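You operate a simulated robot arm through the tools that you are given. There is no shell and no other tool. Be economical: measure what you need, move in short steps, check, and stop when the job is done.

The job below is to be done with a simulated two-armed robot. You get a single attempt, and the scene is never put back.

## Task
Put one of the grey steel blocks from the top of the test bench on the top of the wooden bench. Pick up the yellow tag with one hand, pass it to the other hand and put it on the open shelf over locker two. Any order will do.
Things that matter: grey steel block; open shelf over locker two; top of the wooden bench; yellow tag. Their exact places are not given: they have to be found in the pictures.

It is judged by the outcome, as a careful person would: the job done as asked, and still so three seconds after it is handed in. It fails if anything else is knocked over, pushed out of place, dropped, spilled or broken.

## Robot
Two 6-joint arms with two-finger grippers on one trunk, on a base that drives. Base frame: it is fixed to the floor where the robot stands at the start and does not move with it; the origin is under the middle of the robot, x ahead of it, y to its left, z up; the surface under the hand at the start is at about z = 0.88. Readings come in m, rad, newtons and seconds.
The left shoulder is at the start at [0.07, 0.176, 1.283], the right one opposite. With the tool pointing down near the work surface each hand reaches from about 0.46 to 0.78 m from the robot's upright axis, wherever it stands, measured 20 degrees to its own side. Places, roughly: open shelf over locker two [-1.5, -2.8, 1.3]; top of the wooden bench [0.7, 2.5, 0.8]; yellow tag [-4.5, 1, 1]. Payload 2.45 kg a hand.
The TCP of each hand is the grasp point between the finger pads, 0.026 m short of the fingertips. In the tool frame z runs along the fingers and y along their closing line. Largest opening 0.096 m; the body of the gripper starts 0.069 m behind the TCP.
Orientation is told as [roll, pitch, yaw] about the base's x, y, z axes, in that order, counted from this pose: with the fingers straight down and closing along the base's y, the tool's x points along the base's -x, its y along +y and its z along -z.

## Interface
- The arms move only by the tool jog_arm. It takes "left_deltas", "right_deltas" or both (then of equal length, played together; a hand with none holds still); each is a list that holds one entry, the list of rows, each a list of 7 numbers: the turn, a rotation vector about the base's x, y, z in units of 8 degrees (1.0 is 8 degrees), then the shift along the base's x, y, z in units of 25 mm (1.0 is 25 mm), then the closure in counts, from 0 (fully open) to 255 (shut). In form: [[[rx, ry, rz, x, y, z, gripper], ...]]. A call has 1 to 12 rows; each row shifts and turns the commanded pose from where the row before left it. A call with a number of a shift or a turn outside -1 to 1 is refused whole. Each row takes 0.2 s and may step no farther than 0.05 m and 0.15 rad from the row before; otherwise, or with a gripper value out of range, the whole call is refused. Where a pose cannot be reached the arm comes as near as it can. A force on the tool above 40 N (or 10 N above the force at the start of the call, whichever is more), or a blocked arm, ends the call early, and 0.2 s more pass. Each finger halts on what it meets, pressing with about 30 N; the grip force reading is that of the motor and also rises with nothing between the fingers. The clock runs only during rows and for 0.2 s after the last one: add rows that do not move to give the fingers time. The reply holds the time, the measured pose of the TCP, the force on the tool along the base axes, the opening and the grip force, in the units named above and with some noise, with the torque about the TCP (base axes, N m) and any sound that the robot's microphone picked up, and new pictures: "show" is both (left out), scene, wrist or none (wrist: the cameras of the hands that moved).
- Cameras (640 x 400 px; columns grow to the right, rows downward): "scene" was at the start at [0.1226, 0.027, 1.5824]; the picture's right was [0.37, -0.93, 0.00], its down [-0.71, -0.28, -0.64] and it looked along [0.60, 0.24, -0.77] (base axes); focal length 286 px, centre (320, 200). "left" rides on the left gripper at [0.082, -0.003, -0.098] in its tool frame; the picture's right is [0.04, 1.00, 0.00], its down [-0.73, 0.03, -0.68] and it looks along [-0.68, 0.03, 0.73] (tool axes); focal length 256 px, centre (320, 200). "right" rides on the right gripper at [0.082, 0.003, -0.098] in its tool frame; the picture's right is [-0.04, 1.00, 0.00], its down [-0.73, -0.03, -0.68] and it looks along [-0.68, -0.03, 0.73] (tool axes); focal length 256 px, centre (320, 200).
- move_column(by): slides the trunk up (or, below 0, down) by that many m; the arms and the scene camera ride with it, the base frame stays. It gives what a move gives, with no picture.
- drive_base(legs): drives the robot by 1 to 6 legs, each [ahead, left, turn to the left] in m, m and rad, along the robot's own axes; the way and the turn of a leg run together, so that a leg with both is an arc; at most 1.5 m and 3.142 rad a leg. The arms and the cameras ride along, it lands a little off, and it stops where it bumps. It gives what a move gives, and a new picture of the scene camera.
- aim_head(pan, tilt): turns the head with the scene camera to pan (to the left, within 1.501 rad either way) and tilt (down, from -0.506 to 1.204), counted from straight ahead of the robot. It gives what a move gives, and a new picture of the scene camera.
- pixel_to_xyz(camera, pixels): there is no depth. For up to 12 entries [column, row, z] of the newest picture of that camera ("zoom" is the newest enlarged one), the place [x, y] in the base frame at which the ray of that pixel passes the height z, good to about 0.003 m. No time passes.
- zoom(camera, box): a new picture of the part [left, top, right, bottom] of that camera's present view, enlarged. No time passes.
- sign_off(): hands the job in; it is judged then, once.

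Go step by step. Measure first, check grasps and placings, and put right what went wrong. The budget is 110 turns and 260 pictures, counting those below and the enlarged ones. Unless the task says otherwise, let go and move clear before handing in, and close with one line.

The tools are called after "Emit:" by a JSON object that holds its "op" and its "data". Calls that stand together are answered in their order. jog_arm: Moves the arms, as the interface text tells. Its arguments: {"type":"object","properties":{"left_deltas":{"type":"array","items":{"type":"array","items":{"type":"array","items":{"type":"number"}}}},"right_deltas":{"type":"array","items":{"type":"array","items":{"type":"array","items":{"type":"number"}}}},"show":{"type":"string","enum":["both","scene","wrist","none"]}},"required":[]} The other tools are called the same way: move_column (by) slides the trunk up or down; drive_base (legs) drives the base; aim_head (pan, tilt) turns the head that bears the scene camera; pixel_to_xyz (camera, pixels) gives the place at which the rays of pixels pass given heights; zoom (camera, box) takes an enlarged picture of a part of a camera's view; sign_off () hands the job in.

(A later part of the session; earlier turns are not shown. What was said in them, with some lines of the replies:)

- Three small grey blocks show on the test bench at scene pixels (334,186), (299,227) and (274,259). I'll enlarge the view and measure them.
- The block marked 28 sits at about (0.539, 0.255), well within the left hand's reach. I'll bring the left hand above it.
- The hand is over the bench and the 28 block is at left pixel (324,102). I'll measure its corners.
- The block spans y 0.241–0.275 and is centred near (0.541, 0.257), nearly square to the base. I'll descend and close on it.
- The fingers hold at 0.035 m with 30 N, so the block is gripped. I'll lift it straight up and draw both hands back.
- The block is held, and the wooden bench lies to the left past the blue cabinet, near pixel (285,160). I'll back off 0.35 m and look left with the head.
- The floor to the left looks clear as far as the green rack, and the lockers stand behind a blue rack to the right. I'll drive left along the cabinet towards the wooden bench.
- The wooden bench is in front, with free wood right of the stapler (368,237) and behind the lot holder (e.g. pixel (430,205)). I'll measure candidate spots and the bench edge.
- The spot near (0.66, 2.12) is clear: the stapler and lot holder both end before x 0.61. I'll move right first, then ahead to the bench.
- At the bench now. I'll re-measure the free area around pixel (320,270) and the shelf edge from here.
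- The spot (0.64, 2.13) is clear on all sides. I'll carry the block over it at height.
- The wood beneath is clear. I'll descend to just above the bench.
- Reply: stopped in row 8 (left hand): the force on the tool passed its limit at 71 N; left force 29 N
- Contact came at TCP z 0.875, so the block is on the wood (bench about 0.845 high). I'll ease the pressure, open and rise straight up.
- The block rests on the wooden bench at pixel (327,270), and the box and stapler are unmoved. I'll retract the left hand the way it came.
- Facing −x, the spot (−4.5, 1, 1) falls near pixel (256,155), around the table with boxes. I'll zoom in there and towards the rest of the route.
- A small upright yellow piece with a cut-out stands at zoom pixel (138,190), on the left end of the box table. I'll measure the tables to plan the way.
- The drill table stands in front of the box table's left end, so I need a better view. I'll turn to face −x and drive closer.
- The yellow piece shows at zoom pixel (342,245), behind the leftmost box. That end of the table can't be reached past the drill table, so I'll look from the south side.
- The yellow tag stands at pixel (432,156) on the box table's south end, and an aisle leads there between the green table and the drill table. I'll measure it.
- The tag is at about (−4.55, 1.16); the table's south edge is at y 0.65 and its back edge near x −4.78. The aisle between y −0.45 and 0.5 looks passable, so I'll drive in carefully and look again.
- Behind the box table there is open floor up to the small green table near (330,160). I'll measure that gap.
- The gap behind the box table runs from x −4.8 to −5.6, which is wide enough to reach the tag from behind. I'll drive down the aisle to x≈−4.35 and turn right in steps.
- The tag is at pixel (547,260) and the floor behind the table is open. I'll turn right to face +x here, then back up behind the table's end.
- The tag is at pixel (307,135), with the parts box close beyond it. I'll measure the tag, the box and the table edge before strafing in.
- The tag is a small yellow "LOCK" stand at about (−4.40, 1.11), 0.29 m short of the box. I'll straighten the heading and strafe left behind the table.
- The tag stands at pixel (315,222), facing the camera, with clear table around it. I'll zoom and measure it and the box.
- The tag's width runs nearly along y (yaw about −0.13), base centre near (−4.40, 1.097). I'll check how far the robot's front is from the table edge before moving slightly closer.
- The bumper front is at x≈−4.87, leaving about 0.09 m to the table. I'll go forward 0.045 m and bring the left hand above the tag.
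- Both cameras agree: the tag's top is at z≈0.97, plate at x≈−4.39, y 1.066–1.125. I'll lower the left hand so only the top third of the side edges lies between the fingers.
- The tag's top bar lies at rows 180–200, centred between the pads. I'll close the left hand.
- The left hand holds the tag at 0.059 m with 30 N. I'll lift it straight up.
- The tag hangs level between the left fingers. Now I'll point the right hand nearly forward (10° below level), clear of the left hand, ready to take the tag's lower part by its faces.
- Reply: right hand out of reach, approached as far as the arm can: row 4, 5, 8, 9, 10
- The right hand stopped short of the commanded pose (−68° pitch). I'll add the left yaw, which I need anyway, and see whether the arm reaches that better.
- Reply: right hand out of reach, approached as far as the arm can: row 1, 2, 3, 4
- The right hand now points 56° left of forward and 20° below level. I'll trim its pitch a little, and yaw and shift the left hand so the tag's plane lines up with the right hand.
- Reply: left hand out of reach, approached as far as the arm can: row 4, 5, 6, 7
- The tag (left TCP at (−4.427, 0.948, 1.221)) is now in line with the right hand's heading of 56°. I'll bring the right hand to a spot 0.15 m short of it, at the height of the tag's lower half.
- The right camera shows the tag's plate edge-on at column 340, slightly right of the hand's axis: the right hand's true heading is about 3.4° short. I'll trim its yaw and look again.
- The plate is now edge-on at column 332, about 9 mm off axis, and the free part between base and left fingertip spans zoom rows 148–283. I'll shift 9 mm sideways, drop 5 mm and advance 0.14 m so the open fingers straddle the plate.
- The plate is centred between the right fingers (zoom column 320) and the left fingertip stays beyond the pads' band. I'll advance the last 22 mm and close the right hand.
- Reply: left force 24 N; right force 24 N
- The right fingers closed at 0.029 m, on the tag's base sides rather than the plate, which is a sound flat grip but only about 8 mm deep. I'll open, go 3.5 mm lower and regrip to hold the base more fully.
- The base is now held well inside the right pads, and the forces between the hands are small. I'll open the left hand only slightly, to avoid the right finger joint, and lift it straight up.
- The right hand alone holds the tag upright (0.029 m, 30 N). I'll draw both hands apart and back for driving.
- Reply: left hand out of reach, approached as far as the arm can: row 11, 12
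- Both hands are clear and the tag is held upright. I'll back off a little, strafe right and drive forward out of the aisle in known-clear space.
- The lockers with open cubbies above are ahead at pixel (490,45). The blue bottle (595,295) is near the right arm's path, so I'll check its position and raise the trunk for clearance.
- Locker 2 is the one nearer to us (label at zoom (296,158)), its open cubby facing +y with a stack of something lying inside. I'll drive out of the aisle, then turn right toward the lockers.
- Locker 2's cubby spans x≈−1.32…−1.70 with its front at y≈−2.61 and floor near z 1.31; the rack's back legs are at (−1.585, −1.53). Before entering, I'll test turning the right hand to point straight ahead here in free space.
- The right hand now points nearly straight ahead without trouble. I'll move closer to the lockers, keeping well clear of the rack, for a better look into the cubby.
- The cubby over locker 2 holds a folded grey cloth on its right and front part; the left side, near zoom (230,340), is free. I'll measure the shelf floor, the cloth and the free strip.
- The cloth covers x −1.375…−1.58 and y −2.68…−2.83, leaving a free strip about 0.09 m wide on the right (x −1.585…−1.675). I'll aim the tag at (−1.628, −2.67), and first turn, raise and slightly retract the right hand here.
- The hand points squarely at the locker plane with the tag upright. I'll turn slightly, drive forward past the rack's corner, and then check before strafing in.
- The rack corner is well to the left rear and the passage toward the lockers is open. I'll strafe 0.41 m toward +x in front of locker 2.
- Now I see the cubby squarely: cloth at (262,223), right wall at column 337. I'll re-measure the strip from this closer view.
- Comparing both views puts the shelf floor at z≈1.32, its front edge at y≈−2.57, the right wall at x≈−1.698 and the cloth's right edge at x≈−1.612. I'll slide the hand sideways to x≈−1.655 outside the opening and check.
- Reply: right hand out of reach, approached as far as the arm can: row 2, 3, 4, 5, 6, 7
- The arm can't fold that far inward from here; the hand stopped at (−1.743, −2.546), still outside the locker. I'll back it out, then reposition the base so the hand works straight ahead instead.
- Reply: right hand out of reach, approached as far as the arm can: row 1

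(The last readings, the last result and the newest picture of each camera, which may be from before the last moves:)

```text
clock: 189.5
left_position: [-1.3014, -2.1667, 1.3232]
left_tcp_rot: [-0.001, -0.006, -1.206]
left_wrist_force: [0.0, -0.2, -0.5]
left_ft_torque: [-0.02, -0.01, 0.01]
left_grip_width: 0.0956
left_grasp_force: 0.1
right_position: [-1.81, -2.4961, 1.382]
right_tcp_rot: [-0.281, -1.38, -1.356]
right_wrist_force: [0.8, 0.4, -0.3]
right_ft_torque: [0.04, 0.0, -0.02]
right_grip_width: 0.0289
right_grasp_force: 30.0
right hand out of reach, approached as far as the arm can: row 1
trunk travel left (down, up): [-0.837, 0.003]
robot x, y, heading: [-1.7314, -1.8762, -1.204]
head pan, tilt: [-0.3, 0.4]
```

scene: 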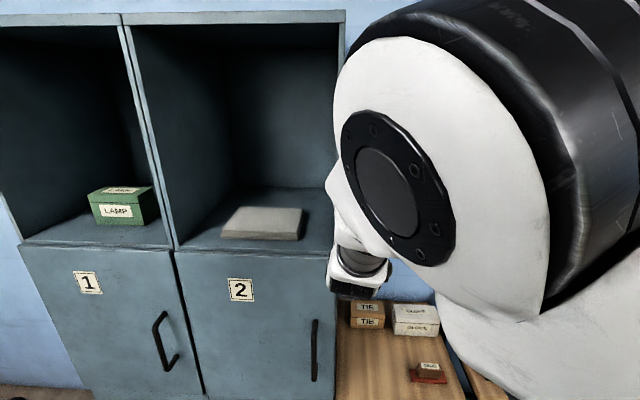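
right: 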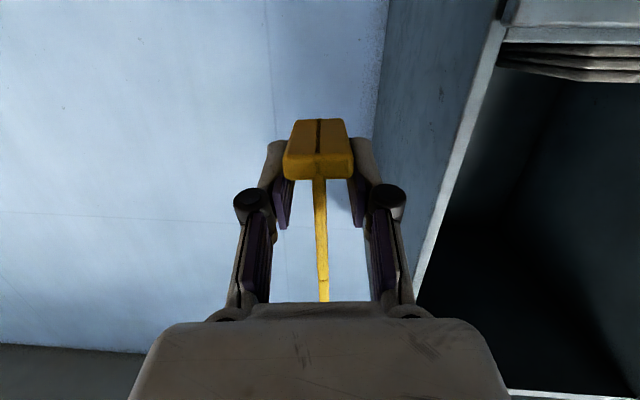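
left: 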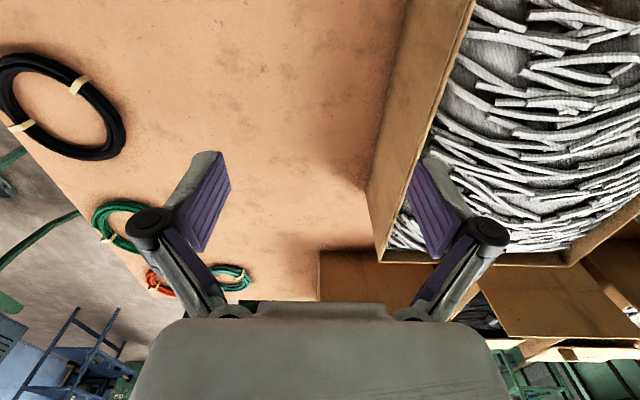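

The hand is back at (−1.81, −2.496), but my trim left the tag rolled by about 3°. I'll undo that roll, then turn the base square to the lockers.

Emit:
{"op": "jog_arm", "data": {"right_deltas": [[[0, -0.38, 0, 0, 0, 0, 255], [0, 0, 0, 0, 0, 0, 255]]], "show": "none"}}

Emit:
{"op": "drive_base", "data": {"legs": [[0, 0, -0.367]]}}

```text
clock: 190.1
left_position: [-1.3024, -2.1667, 1.3249]
left_tcp_rot: [0.001, -0.008, -1.206]
left_wrist_force: [-0.7, 0.8, 0.1]
left_ft_torque: [0.01, 0.0, -0.01]
left_grip_width: 0.096
left_grasp_force: 0.1
right_position: [-1.8099, -2.495, 1.3799]
right_tcp_rot: [0.011, -1.382, -1.64]
right_wrist_force: [0.8, 1.2, -1.0]
right_ft_torque: [-0.02, 0.01, 0.02]
right_grip_width: 0.029
right_grasp_force: 30.2
trunk travel left (down, up): [-0.837, 0.003]
robot x, y, heading: [-1.7308, -1.8761, -1.204]
head pan, tilt: [-0.3, 0.4]
```

```text
clock: 191.6
left_position: [-1.4336, -2.3019, 1.3246]
left_tcp_rot: [-0.002, -0.007, -1.573]
left_wrist_force: [0.2, -0.6, -0.5]
left_ft_torque: [0.0, 0.01, 0.01]
left_grip_width: 0.0962
left_grasp_force: 0.0
right_position: [-2.0243, -2.425, 1.3811]
right_tcp_rot: [0.003, -1.383, -2.0]
right_wrist_force: [-0.1, 0.2, -1.2]
right_ft_torque: [0.03, -0.01, -0.03]
right_grip_width: 0.0288
right_grasp_force: 29.9
trunk travel left (down, up): [-0.837, 0.003]
robot x, y, heading: [-1.7315, -1.8754, -1.574]
head pan, tilt: [-0.3, 0.4]
```

scene: 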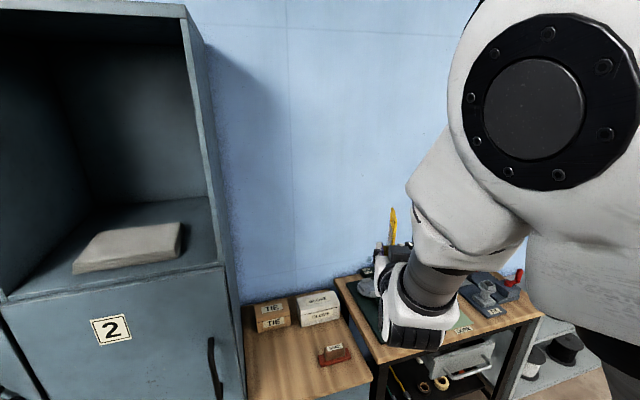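

The hand orientation is now clean (roll 0.003). I'll yaw the right hand back to point straight at the locker plane.

Emit:
{"op": "jog_arm", "data": {"right_deltas": [[[0, 0, 0.77, 0, 0, 0, 255], [0, 0, 0.77, 0, 0, 0, 255], [0, 0, 0.77, 0, 0, 0, 255], [0, 0, 0.77, 0, 0, 0, 255], [0, 0, 0, 0, 0, 0, 255]]], "show": "none"}}

Emit:
{"op": "aim_head", "data": {"pan": 0.0, "tilt": 0.45}}

Emit:
{"op": "zoom", "data": {"camera": "scene", "box": [100, 120, 420, 320]}}

```text
clock: 192.8
left_position: [-1.4332, -2.3025, 1.3233]
left_tcp_rot: [-0.001, -0.005, -1.573]
left_wrist_force: [-0.2, 0.0, 0.2]
left_ft_torque: [-0.02, -0.01, -0.01]
left_grip_width: 0.0961
left_grasp_force: 0.0
right_position: [-2.0266, -2.4243, 1.3805]
right_tcp_rot: [0.003, -1.383, -1.57]
right_wrist_force: [1.0, -0.7, -0.3]
right_ft_torque: [0.01, 0.0, -0.06]
right_grip_width: 0.029
right_grasp_force: 30.6
trunk travel left (down, up): [-0.837, 0.003]
robot x, y, heading: [-1.7264, -1.8755, -1.574]
head pan, tilt: [-0.3, 0.4]
```

```text
clock: 193.6
left_position: [-1.4344, -2.3004, 1.3237]
left_tcp_rot: [-0.001, -0.005, -1.572]
left_wrist_force: [0.3, -0.2, -0.2]
left_ft_torque: [0.0, 0.01, -0.03]
left_grip_width: 0.0959
left_grasp_force: 0.0
right_position: [-2.0258, -2.4248, 1.3799]
right_tcp_rot: [0.004, -1.381, -1.571]
right_wrist_force: [0.0, -0.5, -0.3]
right_ft_torque: [0.0, 0.01, -0.02]
right_grip_width: 0.029
right_grasp_force: 30.2
trunk travel left (down, up): [-0.837, 0.003]
robot x, y, heading: [-1.7283, -1.8761, -1.573]
head pan, tilt: [0.0, 0.45]
```

scene: 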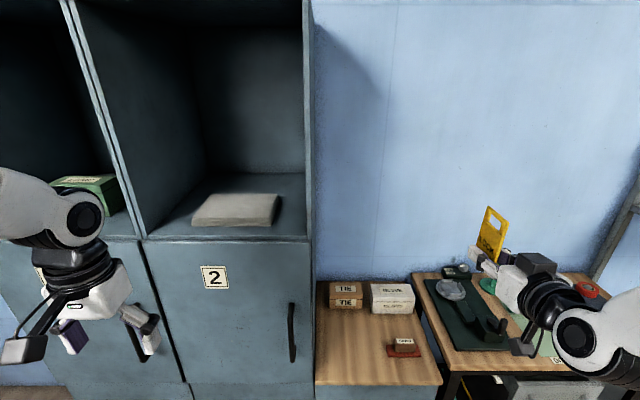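

```text
2.00 times, centred on (260, 220) of scene
```

zoom: 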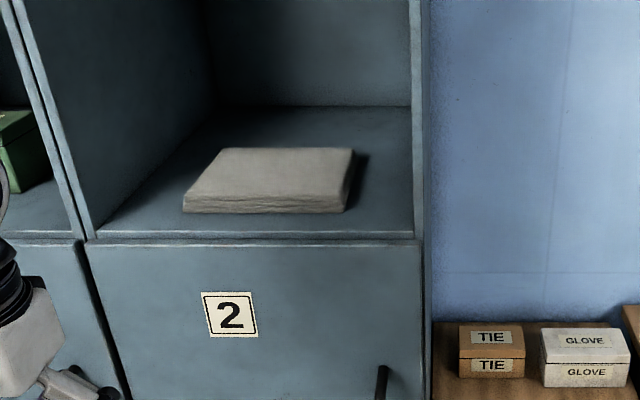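

The hand reaches this pose without trouble. I'll measure the strip once more from this square view.

Emit:
{"op": "pixel_to_xyz", "data": {"camera": "zoom", "pixels": [[413, 233, 1.323], [413, 233, 1.31], [90, 233, 1.323], [344, 212, 1.323], [344, 212, 1.31], [355, 160, 1.323], [184, 212, 1.323], [411, 110, 1.323], [418, 245, 1.31]]}}

Emit:
{"op": "pixel_to_xyz", "data": {"camera": "right", "pixels": [[320, 200, 1.35]]}}

```text
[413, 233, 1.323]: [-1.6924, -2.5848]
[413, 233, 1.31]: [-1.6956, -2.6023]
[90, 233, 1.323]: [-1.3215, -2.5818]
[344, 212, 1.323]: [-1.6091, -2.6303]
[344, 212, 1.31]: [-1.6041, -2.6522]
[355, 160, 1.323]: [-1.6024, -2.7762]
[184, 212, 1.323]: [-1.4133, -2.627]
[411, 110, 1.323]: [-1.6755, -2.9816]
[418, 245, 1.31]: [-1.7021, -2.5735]
```

```text
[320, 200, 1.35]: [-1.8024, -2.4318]
```

The strip runs from x −1.605 (cloth) to −1.692 (wall), so the tag's target is x≈−1.648. I'll strafe left 0.378 m and ahead slightly so the hand faces the strip.

Emit:
{"op": "drive_base", "data": {"legs": [[0.04, 0.378, 0]]}}

Emit:
{"op": "aim_head", "data": {"pan": -0.45, "tilt": 0.45}}

Emit:
{"op": "zoom", "data": {"camera": "right", "box": [160, 0, 480, 200]}}

```text
clock: 196.0
left_position: [-1.053, -2.3402, 1.3238]
left_tcp_rot: [0.001, -0.008, -1.572]
left_wrist_force: [0.1, -0.4, 0.3]
left_ft_torque: [-0.01, 0.0, 0.0]
left_grip_width: 0.096
left_grasp_force: 0.1
right_position: [-1.6439, -2.465, 1.3796]
right_tcp_rot: [0.018, -1.384, -1.585]
right_wrist_force: [-0.5, 0.6, -1.2]
right_ft_torque: [-0.01, 0.02, 0.02]
right_grip_width: 0.0289
right_grasp_force: 29.7
trunk travel left (down, up): [-0.837, 0.003]
robot x, y, heading: [-1.3444, -1.917, -1.57]
head pan, tilt: [0.0, 0.45]
```

scene: 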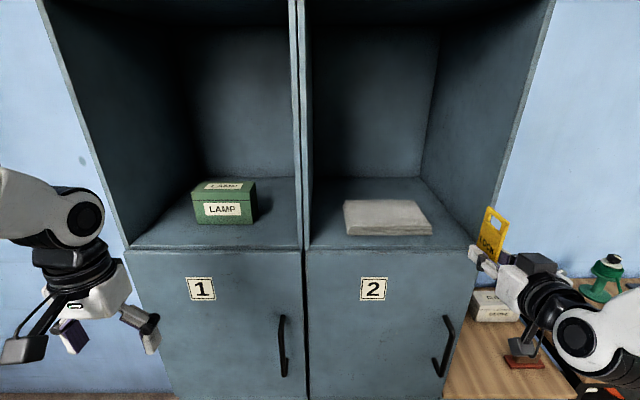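

```text
clock: 196.9
left_position: [-1.0485, -2.3407, 1.3253]
left_tcp_rot: [0.0, -0.006, -1.573]
left_wrist_force: [0.6, 0.1, -0.6]
left_ft_torque: [0.0, -0.01, -0.02]
left_grip_width: 0.096
left_grasp_force: 0.2
right_position: [-1.6407, -2.4656, 1.3809]
right_tcp_rot: [0.005, -1.38, -1.57]
right_wrist_force: [0.3, -0.4, -0.7]
right_ft_torque: [0.03, -0.04, 0.02]
right_grip_width: 0.0289
right_grasp_force: 29.7
trunk travel left (down, up): [-0.837, 0.003]
robot x, y, heading: [-1.3455, -1.914, -1.575]
head pan, tilt: [-0.45, 0.45]
```

scene: 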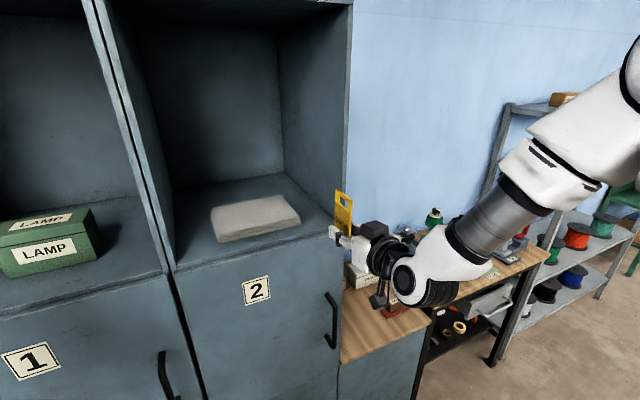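

```text
2.00 times, centred on (320, 100) of right
```

zoom: 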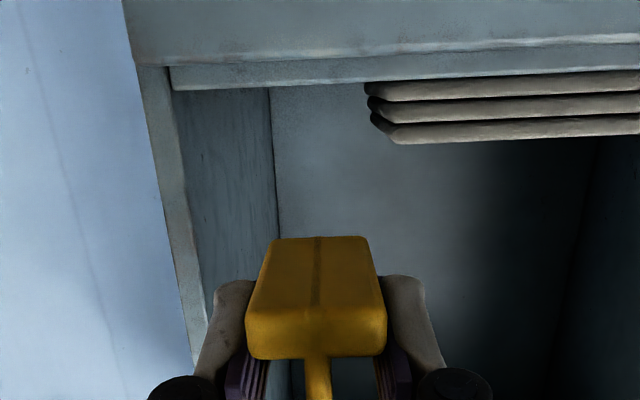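

Through the wrist camera the free strip lies between the wall (zoom column 172) and the cloth (365), so the tag should shift about 15 mm toward the wall. I'll do that and advance halfway, at a height that clears the shelf edge.

Emit:
{"op": "jog_arm", "data": {"right_deltas": [[[0, 0, 0, -0.6, -0.3, 0, 255], [0, 0, 0, 0, -0.8, 0, 255], [0, 0, 0, 0, -0.8, 0, 255], [0, 0, 0, 0, -0.8, 0, 255], [0, 0, 0, 0, 0, 0, 255]]], "show": "wrist"}}

Emit:
{"op": "zoom", "data": {"camera": "right", "box": [160, 0, 480, 200]}}

Emit:
{"op": "zoom", "data": {"camera": "scene", "box": [240, 140, 440, 265]}}

```text
clock: 198.1
left_position: [-1.0505, -2.3397, 1.3236]
left_tcp_rot: [0.0, -0.007, -1.572]
left_wrist_force: [0.2, 0.8, 0.1]
left_ft_torque: [-0.02, 0.0, 0.0]
left_grip_width: 0.0962
left_grasp_force: 0.0
right_position: [-1.6595, -2.5331, 1.3795]
right_tcp_rot: [0.01, -1.379, -1.577]
right_wrist_force: [-0.2, -0.1, -1.5]
right_ft_torque: [0.04, -0.02, -0.02]
right_grip_width: 0.0293
right_grasp_force: 30.1
trunk travel left (down, up): [-0.837, 0.003]
robot x, y, heading: [-1.3433, -1.9139, -1.569]
head pan, tilt: [-0.45, 0.45]
```

right: 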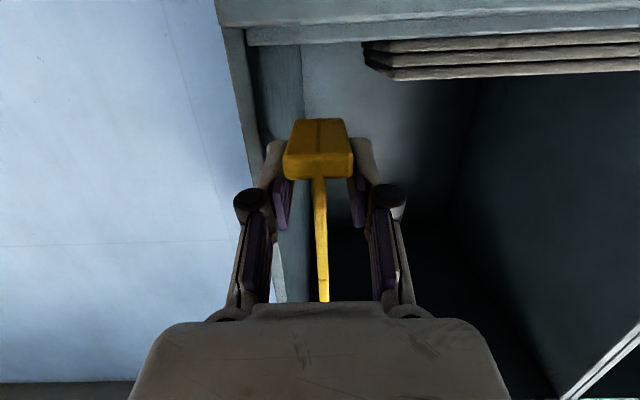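

```text
2.00 times, centred on (320, 100) of right
```

zoom: 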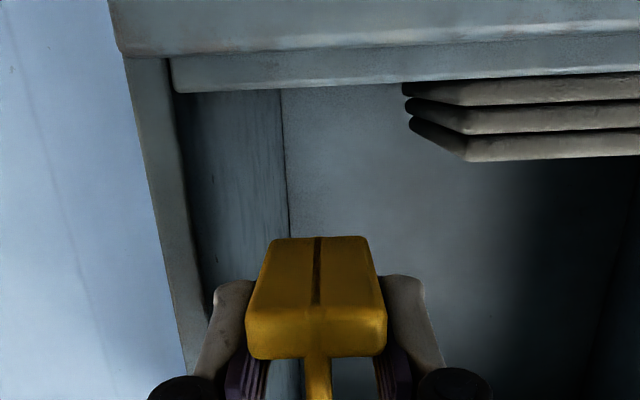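

```text
3.20 times, centred on (340, 202) of scene
```

zoom: 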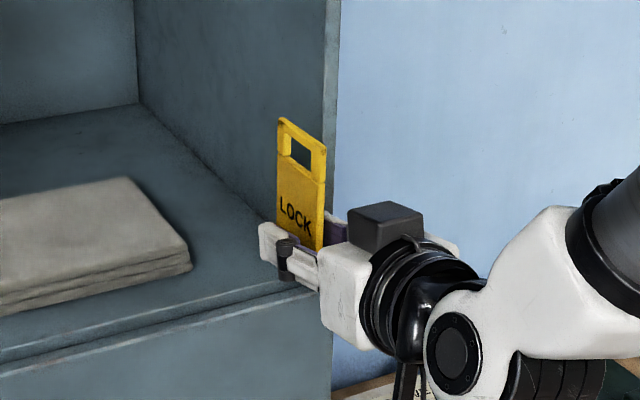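

The tag is inside the opening, heading between wall and cloth with about 4 cm and 3 cm to spare. I'll shift 2 mm more toward the wall and advance the rest of the way, still above the floor.

Emit:
{"op": "jog_arm", "data": {"right_deltas": [[[0, 0, 0, -0.08, -0.8, 0, 255], [0, 0, 0, 0, -0.9, 0, 255], [0, 0, 0, 0, -0.9, -0.1, 255], [0, 0, 0, 0, -0.9, -0.2, 255], [0, 0, 0, 0, 0, 0, 255]]], "show": "wrist"}}

Emit:
{"op": "zoom", "data": {"camera": "right", "box": [160, 0, 480, 200]}}

Emit:
{"op": "zoom", "data": {"camera": "scene", "box": [240, 140, 440, 265]}}

```text
clock: 199.3
left_position: [-1.0506, -2.3412, 1.3223]
left_tcp_rot: [-0.001, -0.007, -1.574]
left_wrist_force: [-0.5, -0.4, -0.3]
left_ft_torque: [0.0, 0.0, -0.03]
left_grip_width: 0.0958
left_grasp_force: 0.0
right_position: [-1.6595, -2.6217, 1.3724]
right_tcp_rot: [0.009, -1.381, -1.576]
right_wrist_force: [-0.1, 0.3, -0.2]
right_ft_torque: [0.03, 0.02, 0.0]
right_grip_width: 0.0287
right_grasp_force: 30.0
trunk travel left (down, up): [-0.837, 0.003]
robot x, y, heading: [-1.3454, -1.9168, -1.57]
head pan, tilt: [-0.45, 0.45]
```

right: 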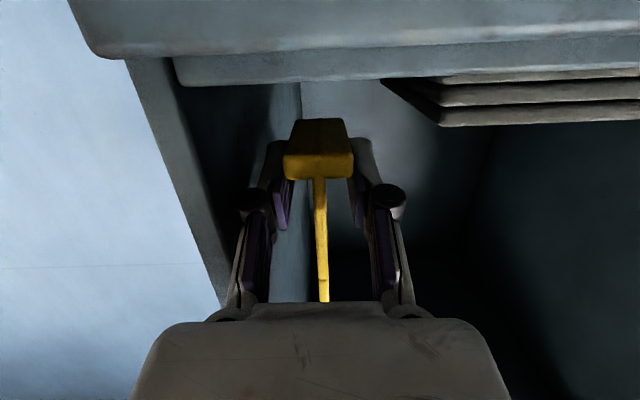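

```text
2.00 times, centred on (320, 100) of right
```

zoom: 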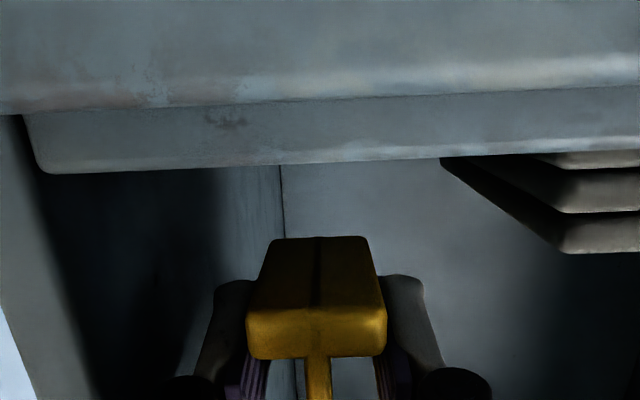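

```text
3.20 times, centred on (340, 202) of scene
```

zoom: 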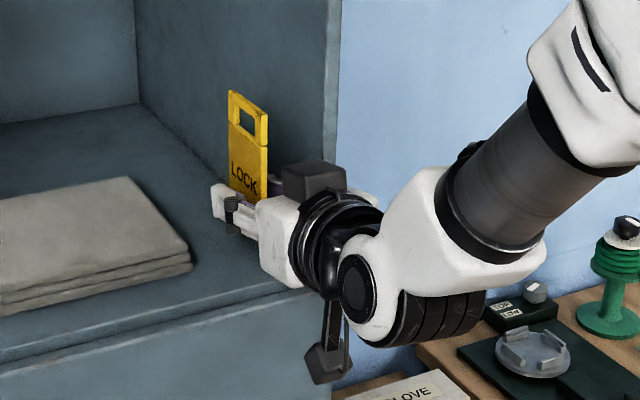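

The tag hovers over the shelf floor between cloth and wall, with the hanging camera still in front of the door. I'll lower it gently toward the floor.

Emit:
{"op": "jog_arm", "data": {"right_deltas": [[[0, 0, 0, 0, 0, -0.12, 255], [0, 0, 0, 0, 0, -0.12, 255], [0, 0, 0, 0, 0, -0.12, 255], [0, 0, 0, 0, 0, -0.12, 255], [0, 0, 0, 0, 0, -0.12, 255], [0, 0, 0, 0, 0, -0.12, 255], [0, 0, 0, 0, 0, -0.12, 255], [0, 0, 0, 0, 0, 0, 255]]], "show": "none"}}

Emit:
{"op": "zoom", "data": {"camera": "scene", "box": [270, 160, 350, 240]}}

```text
clock: 201.1
left_position: [-1.0498, -2.3403, 1.3238]
left_tcp_rot: [0.0, -0.005, -1.574]
left_wrist_force: [-0.6, 0.9, -0.2]
left_ft_torque: [0.03, 0.0, 0.0]
left_grip_width: 0.0961
left_grasp_force: 0.0
right_position: [-1.6596, -2.6202, 1.3516]
right_tcp_rot: [0.009, -1.382, -1.575]
right_wrist_force: [0.2, 0.3, -1.2]
right_ft_torque: [-0.01, 0.03, -0.02]
right_grip_width: 0.029
right_grasp_force: 29.8
trunk travel left (down, up): [-0.837, 0.003]
robot x, y, heading: [-1.3457, -1.9158, -1.566]
head pan, tilt: [-0.45, 0.45]
```

```text
5.00 times, centred on (310, 200) of scene
```

zoom: 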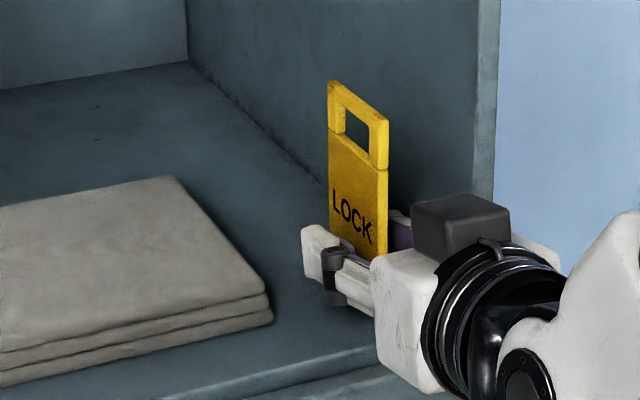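

No contact yet at 1.3516. I'll continue down in 2 mm steps.

Emit:
{"op": "jog_arm", "data": {"right_deltas": [[[0, 0, 0, 0, 0, -0.08, 255], [0, 0, 0, 0, 0, -0.08, 255], [0, 0, 0, 0, 0, -0.08, 255], [0, 0, 0, 0, 0, -0.08, 255], [0, 0, 0, 0, 0, 0, 255]]], "show": "none"}}

```text
clock: 202.3
left_position: [-1.0501, -2.3398, 1.3231]
left_tcp_rot: [-0.001, -0.007, -1.573]
left_wrist_force: [-0.5, -0.4, -0.1]
left_ft_torque: [-0.01, -0.03, -0.02]
left_grip_width: 0.096
left_grasp_force: 0.0
right_position: [-1.659, -2.6186, 1.3444]
right_tcp_rot: [0.009, -1.381, -1.576]
right_wrist_force: [0.9, -0.1, -0.2]
right_ft_torque: [0.0, 0.02, -0.02]
right_grip_width: 0.0287
right_grasp_force: 29.9
trunk travel left (down, up): [-0.837, 0.003]
robot x, y, heading: [-1.3463, -1.917, -1.572]
head pan, tilt: [-0.45, 0.45]
```

Emit:
{"op": "jog_arm", "data": {"right_deltas": [[[0, 0, 0, 0, 0, -0.08, 255], [0, 0, 0, 0, 0, -0.08, 255], [0, 0, 0, 0, 0, -0.08, 255], [0, 0, 0, 0, 0, 0, 255]]], "show": "none"}}

Emit:
{"op": "zoom", "data": {"camera": "scene", "box": [270, 160, 350, 240]}}

```text
clock: 203.3
left_position: [-1.0492, -2.3392, 1.3254]
left_tcp_rot: [0.001, -0.008, -1.573]
left_wrist_force: [0.0, 1.0, -0.2]
left_ft_torque: [0.02, -0.02, 0.04]
left_grip_width: 0.0959
left_grasp_force: 0.0
right_position: [-1.6595, -2.6199, 1.3423]
right_tcp_rot: [0.001, -1.389, -1.567]
right_wrist_force: [-2.6, -9.0, 27.1]
right_ft_torque: [-0.42, 0.08, -0.06]
right_grip_width: 0.029
right_grasp_force: 29.9
trunk travel left (down, up): [-0.837, 0.003]
robot x, y, heading: [-1.348, -1.9203, -1.577]
head pan, tilt: [-0.45, 0.45]
```

```text
5.00 times, centred on (310, 200) of scene
```

zoom: 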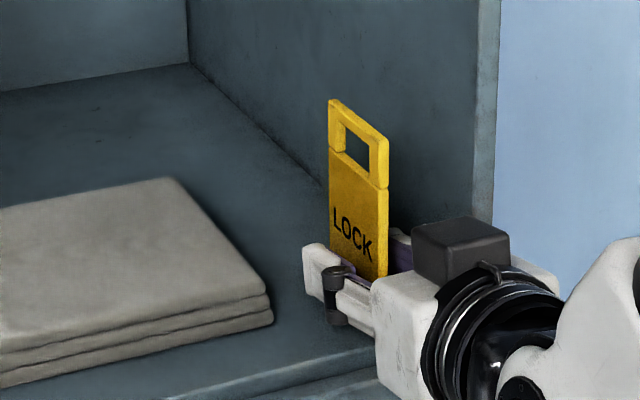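

Contact at 27 N: the tag's base is on the shelf. I'll ease the pressure, open the fingers partly and look before withdrawing.

Emit:
{"op": "jog_arm", "data": {"right_deltas": [[[0, 0, 0, 0, 0, 0.1, 255], [0, 0, 0, 0, 0, 0.04, 255], [0, 0, 0, 0, 0, 0, 170], [0, 0, 0, 0, 0, 0, 140], [0, 0, 0, 0, 0, 0, 135], [0, 0, 0, 0, 0, 0, 135]]], "show": "wrist"}}

Emit:
{"op": "zoom", "data": {"camera": "scene", "box": [270, 160, 350, 240]}}

```text
clock: 204.7
left_position: [-1.0482, -2.3398, 1.323]
left_tcp_rot: [-0.002, -0.006, -1.572]
left_wrist_force: [-0.6, 0.1, -0.3]
left_ft_torque: [0.01, 0.0, -0.01]
left_grip_width: 0.096
left_grasp_force: 0.1
right_position: [-1.6582, -2.6194, 1.3416]
right_tcp_rot: [0.001, -1.38, -1.568]
right_wrist_force: [5.7, 0.3, -3.2]
right_ft_torque: [-0.04, -0.1, -0.19]
right_grip_width: 0.0417
right_grasp_force: 0.0
trunk travel left (down, up): [-0.837, 0.003]
robot x, y, heading: [-1.3449, -1.9179, -1.573]
head pan, tilt: [-0.45, 0.45]
```

right: 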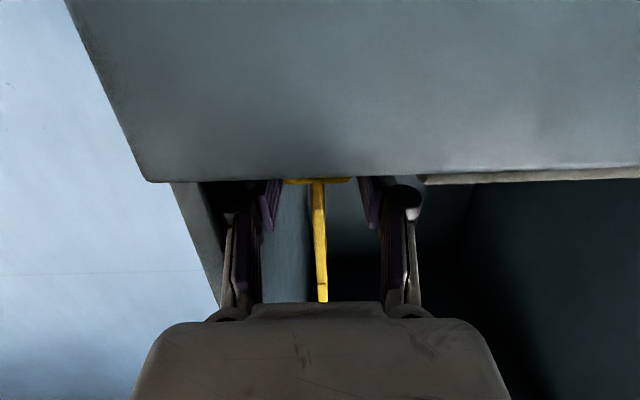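

```text
5.00 times, centred on (310, 200) of scene
```

zoom: 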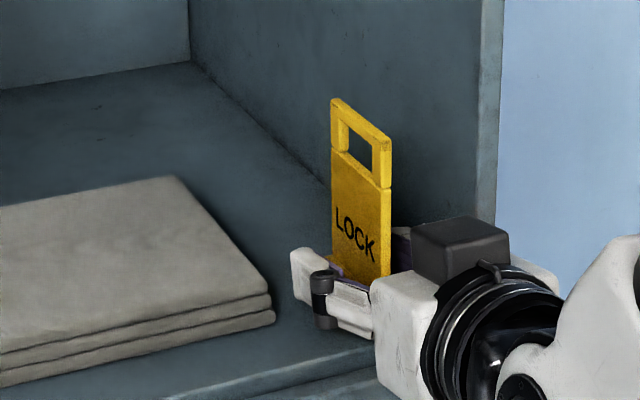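

The fingers are open to 0.042 m and the tag stands on its own; a slight 6 N sideways force suggests a finger nearly touches the wall. I'll shift 2.5 mm away from the wall and withdraw straight back.

Emit:
{"op": "jog_arm", "data": {"right_deltas": [[[0, 0, 0, 0.08, 0, 0.03, 135], [0, 0, 0, 0, 0.3, 0, 135], [0, 0, 0, 0, 0.5, 0, 135], [0, 0, 0, 0, 0.8, 0, 135], [0, 0, 0, 0, 0.9, 0, 135], [0, 0, 0, 0, 0.9, 0, 135], [0, 0, 0, 0, 0.9, 0, 135], [0, 0, 0, 0, 0.9, 0, 135], [0, 0, 0, 0, 0, 0, 135]]], "show": "both"}}

Emit:
{"op": "zoom", "data": {"camera": "scene", "box": [240, 140, 400, 260]}}

```text
clock: 206.7
left_position: [-1.0497, -2.3408, 1.3234]
left_tcp_rot: [0.0, -0.006, -1.573]
left_wrist_force: [0.2, 0.8, 0.0]
left_ft_torque: [0.0, 0.0, 0.0]
left_grip_width: 0.0959
left_grasp_force: 0.1
right_position: [-1.6571, -2.4894, 1.3417]
right_tcp_rot: [0.007, -1.381, -1.575]
right_wrist_force: [-0.6, -0.3, -0.6]
right_ft_torque: [-0.03, -0.02, 0.01]
right_grip_width: 0.0452
right_grasp_force: 0.1
trunk travel left (down, up): [-0.837, 0.003]
robot x, y, heading: [-1.3449, -1.9152, -1.571]
head pan, tilt: [-0.45, 0.45]
```

scene: 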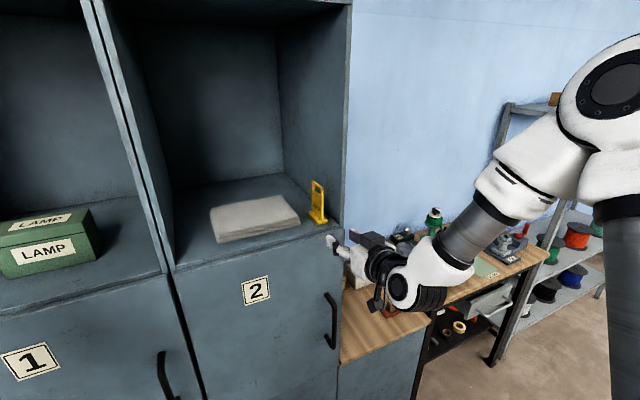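
right: 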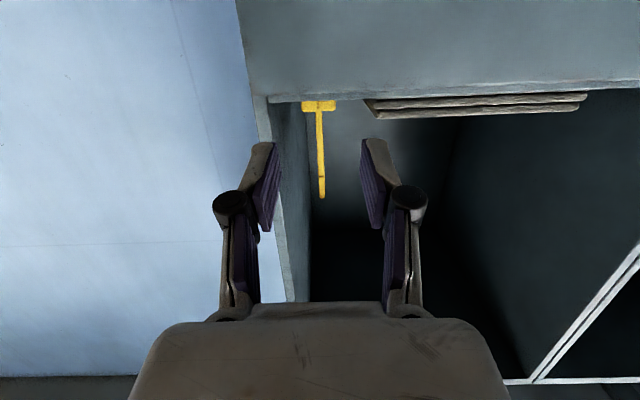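

```text
3.33 times, centred on (320, 200) of scene
```

zoom: 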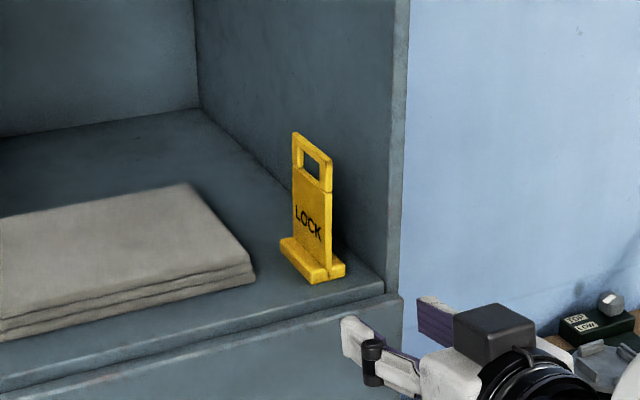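

The tag stands upright on the open shelf over locker two at pixel (318,205), with the cloth untouched and the hand clear. The grey block was left resting on the wooden bench, so I'll hand in.

Emit:
{"op": "sign_off", "data": {}}

```text
The job is handed in.
```

I put the grey 28 mm steel block on the wooden bench. I then picked up the yellow tag with the left hand, passed it to the right, and stood it on the open shelf over locker two. I saw nothing else knocked or moved.
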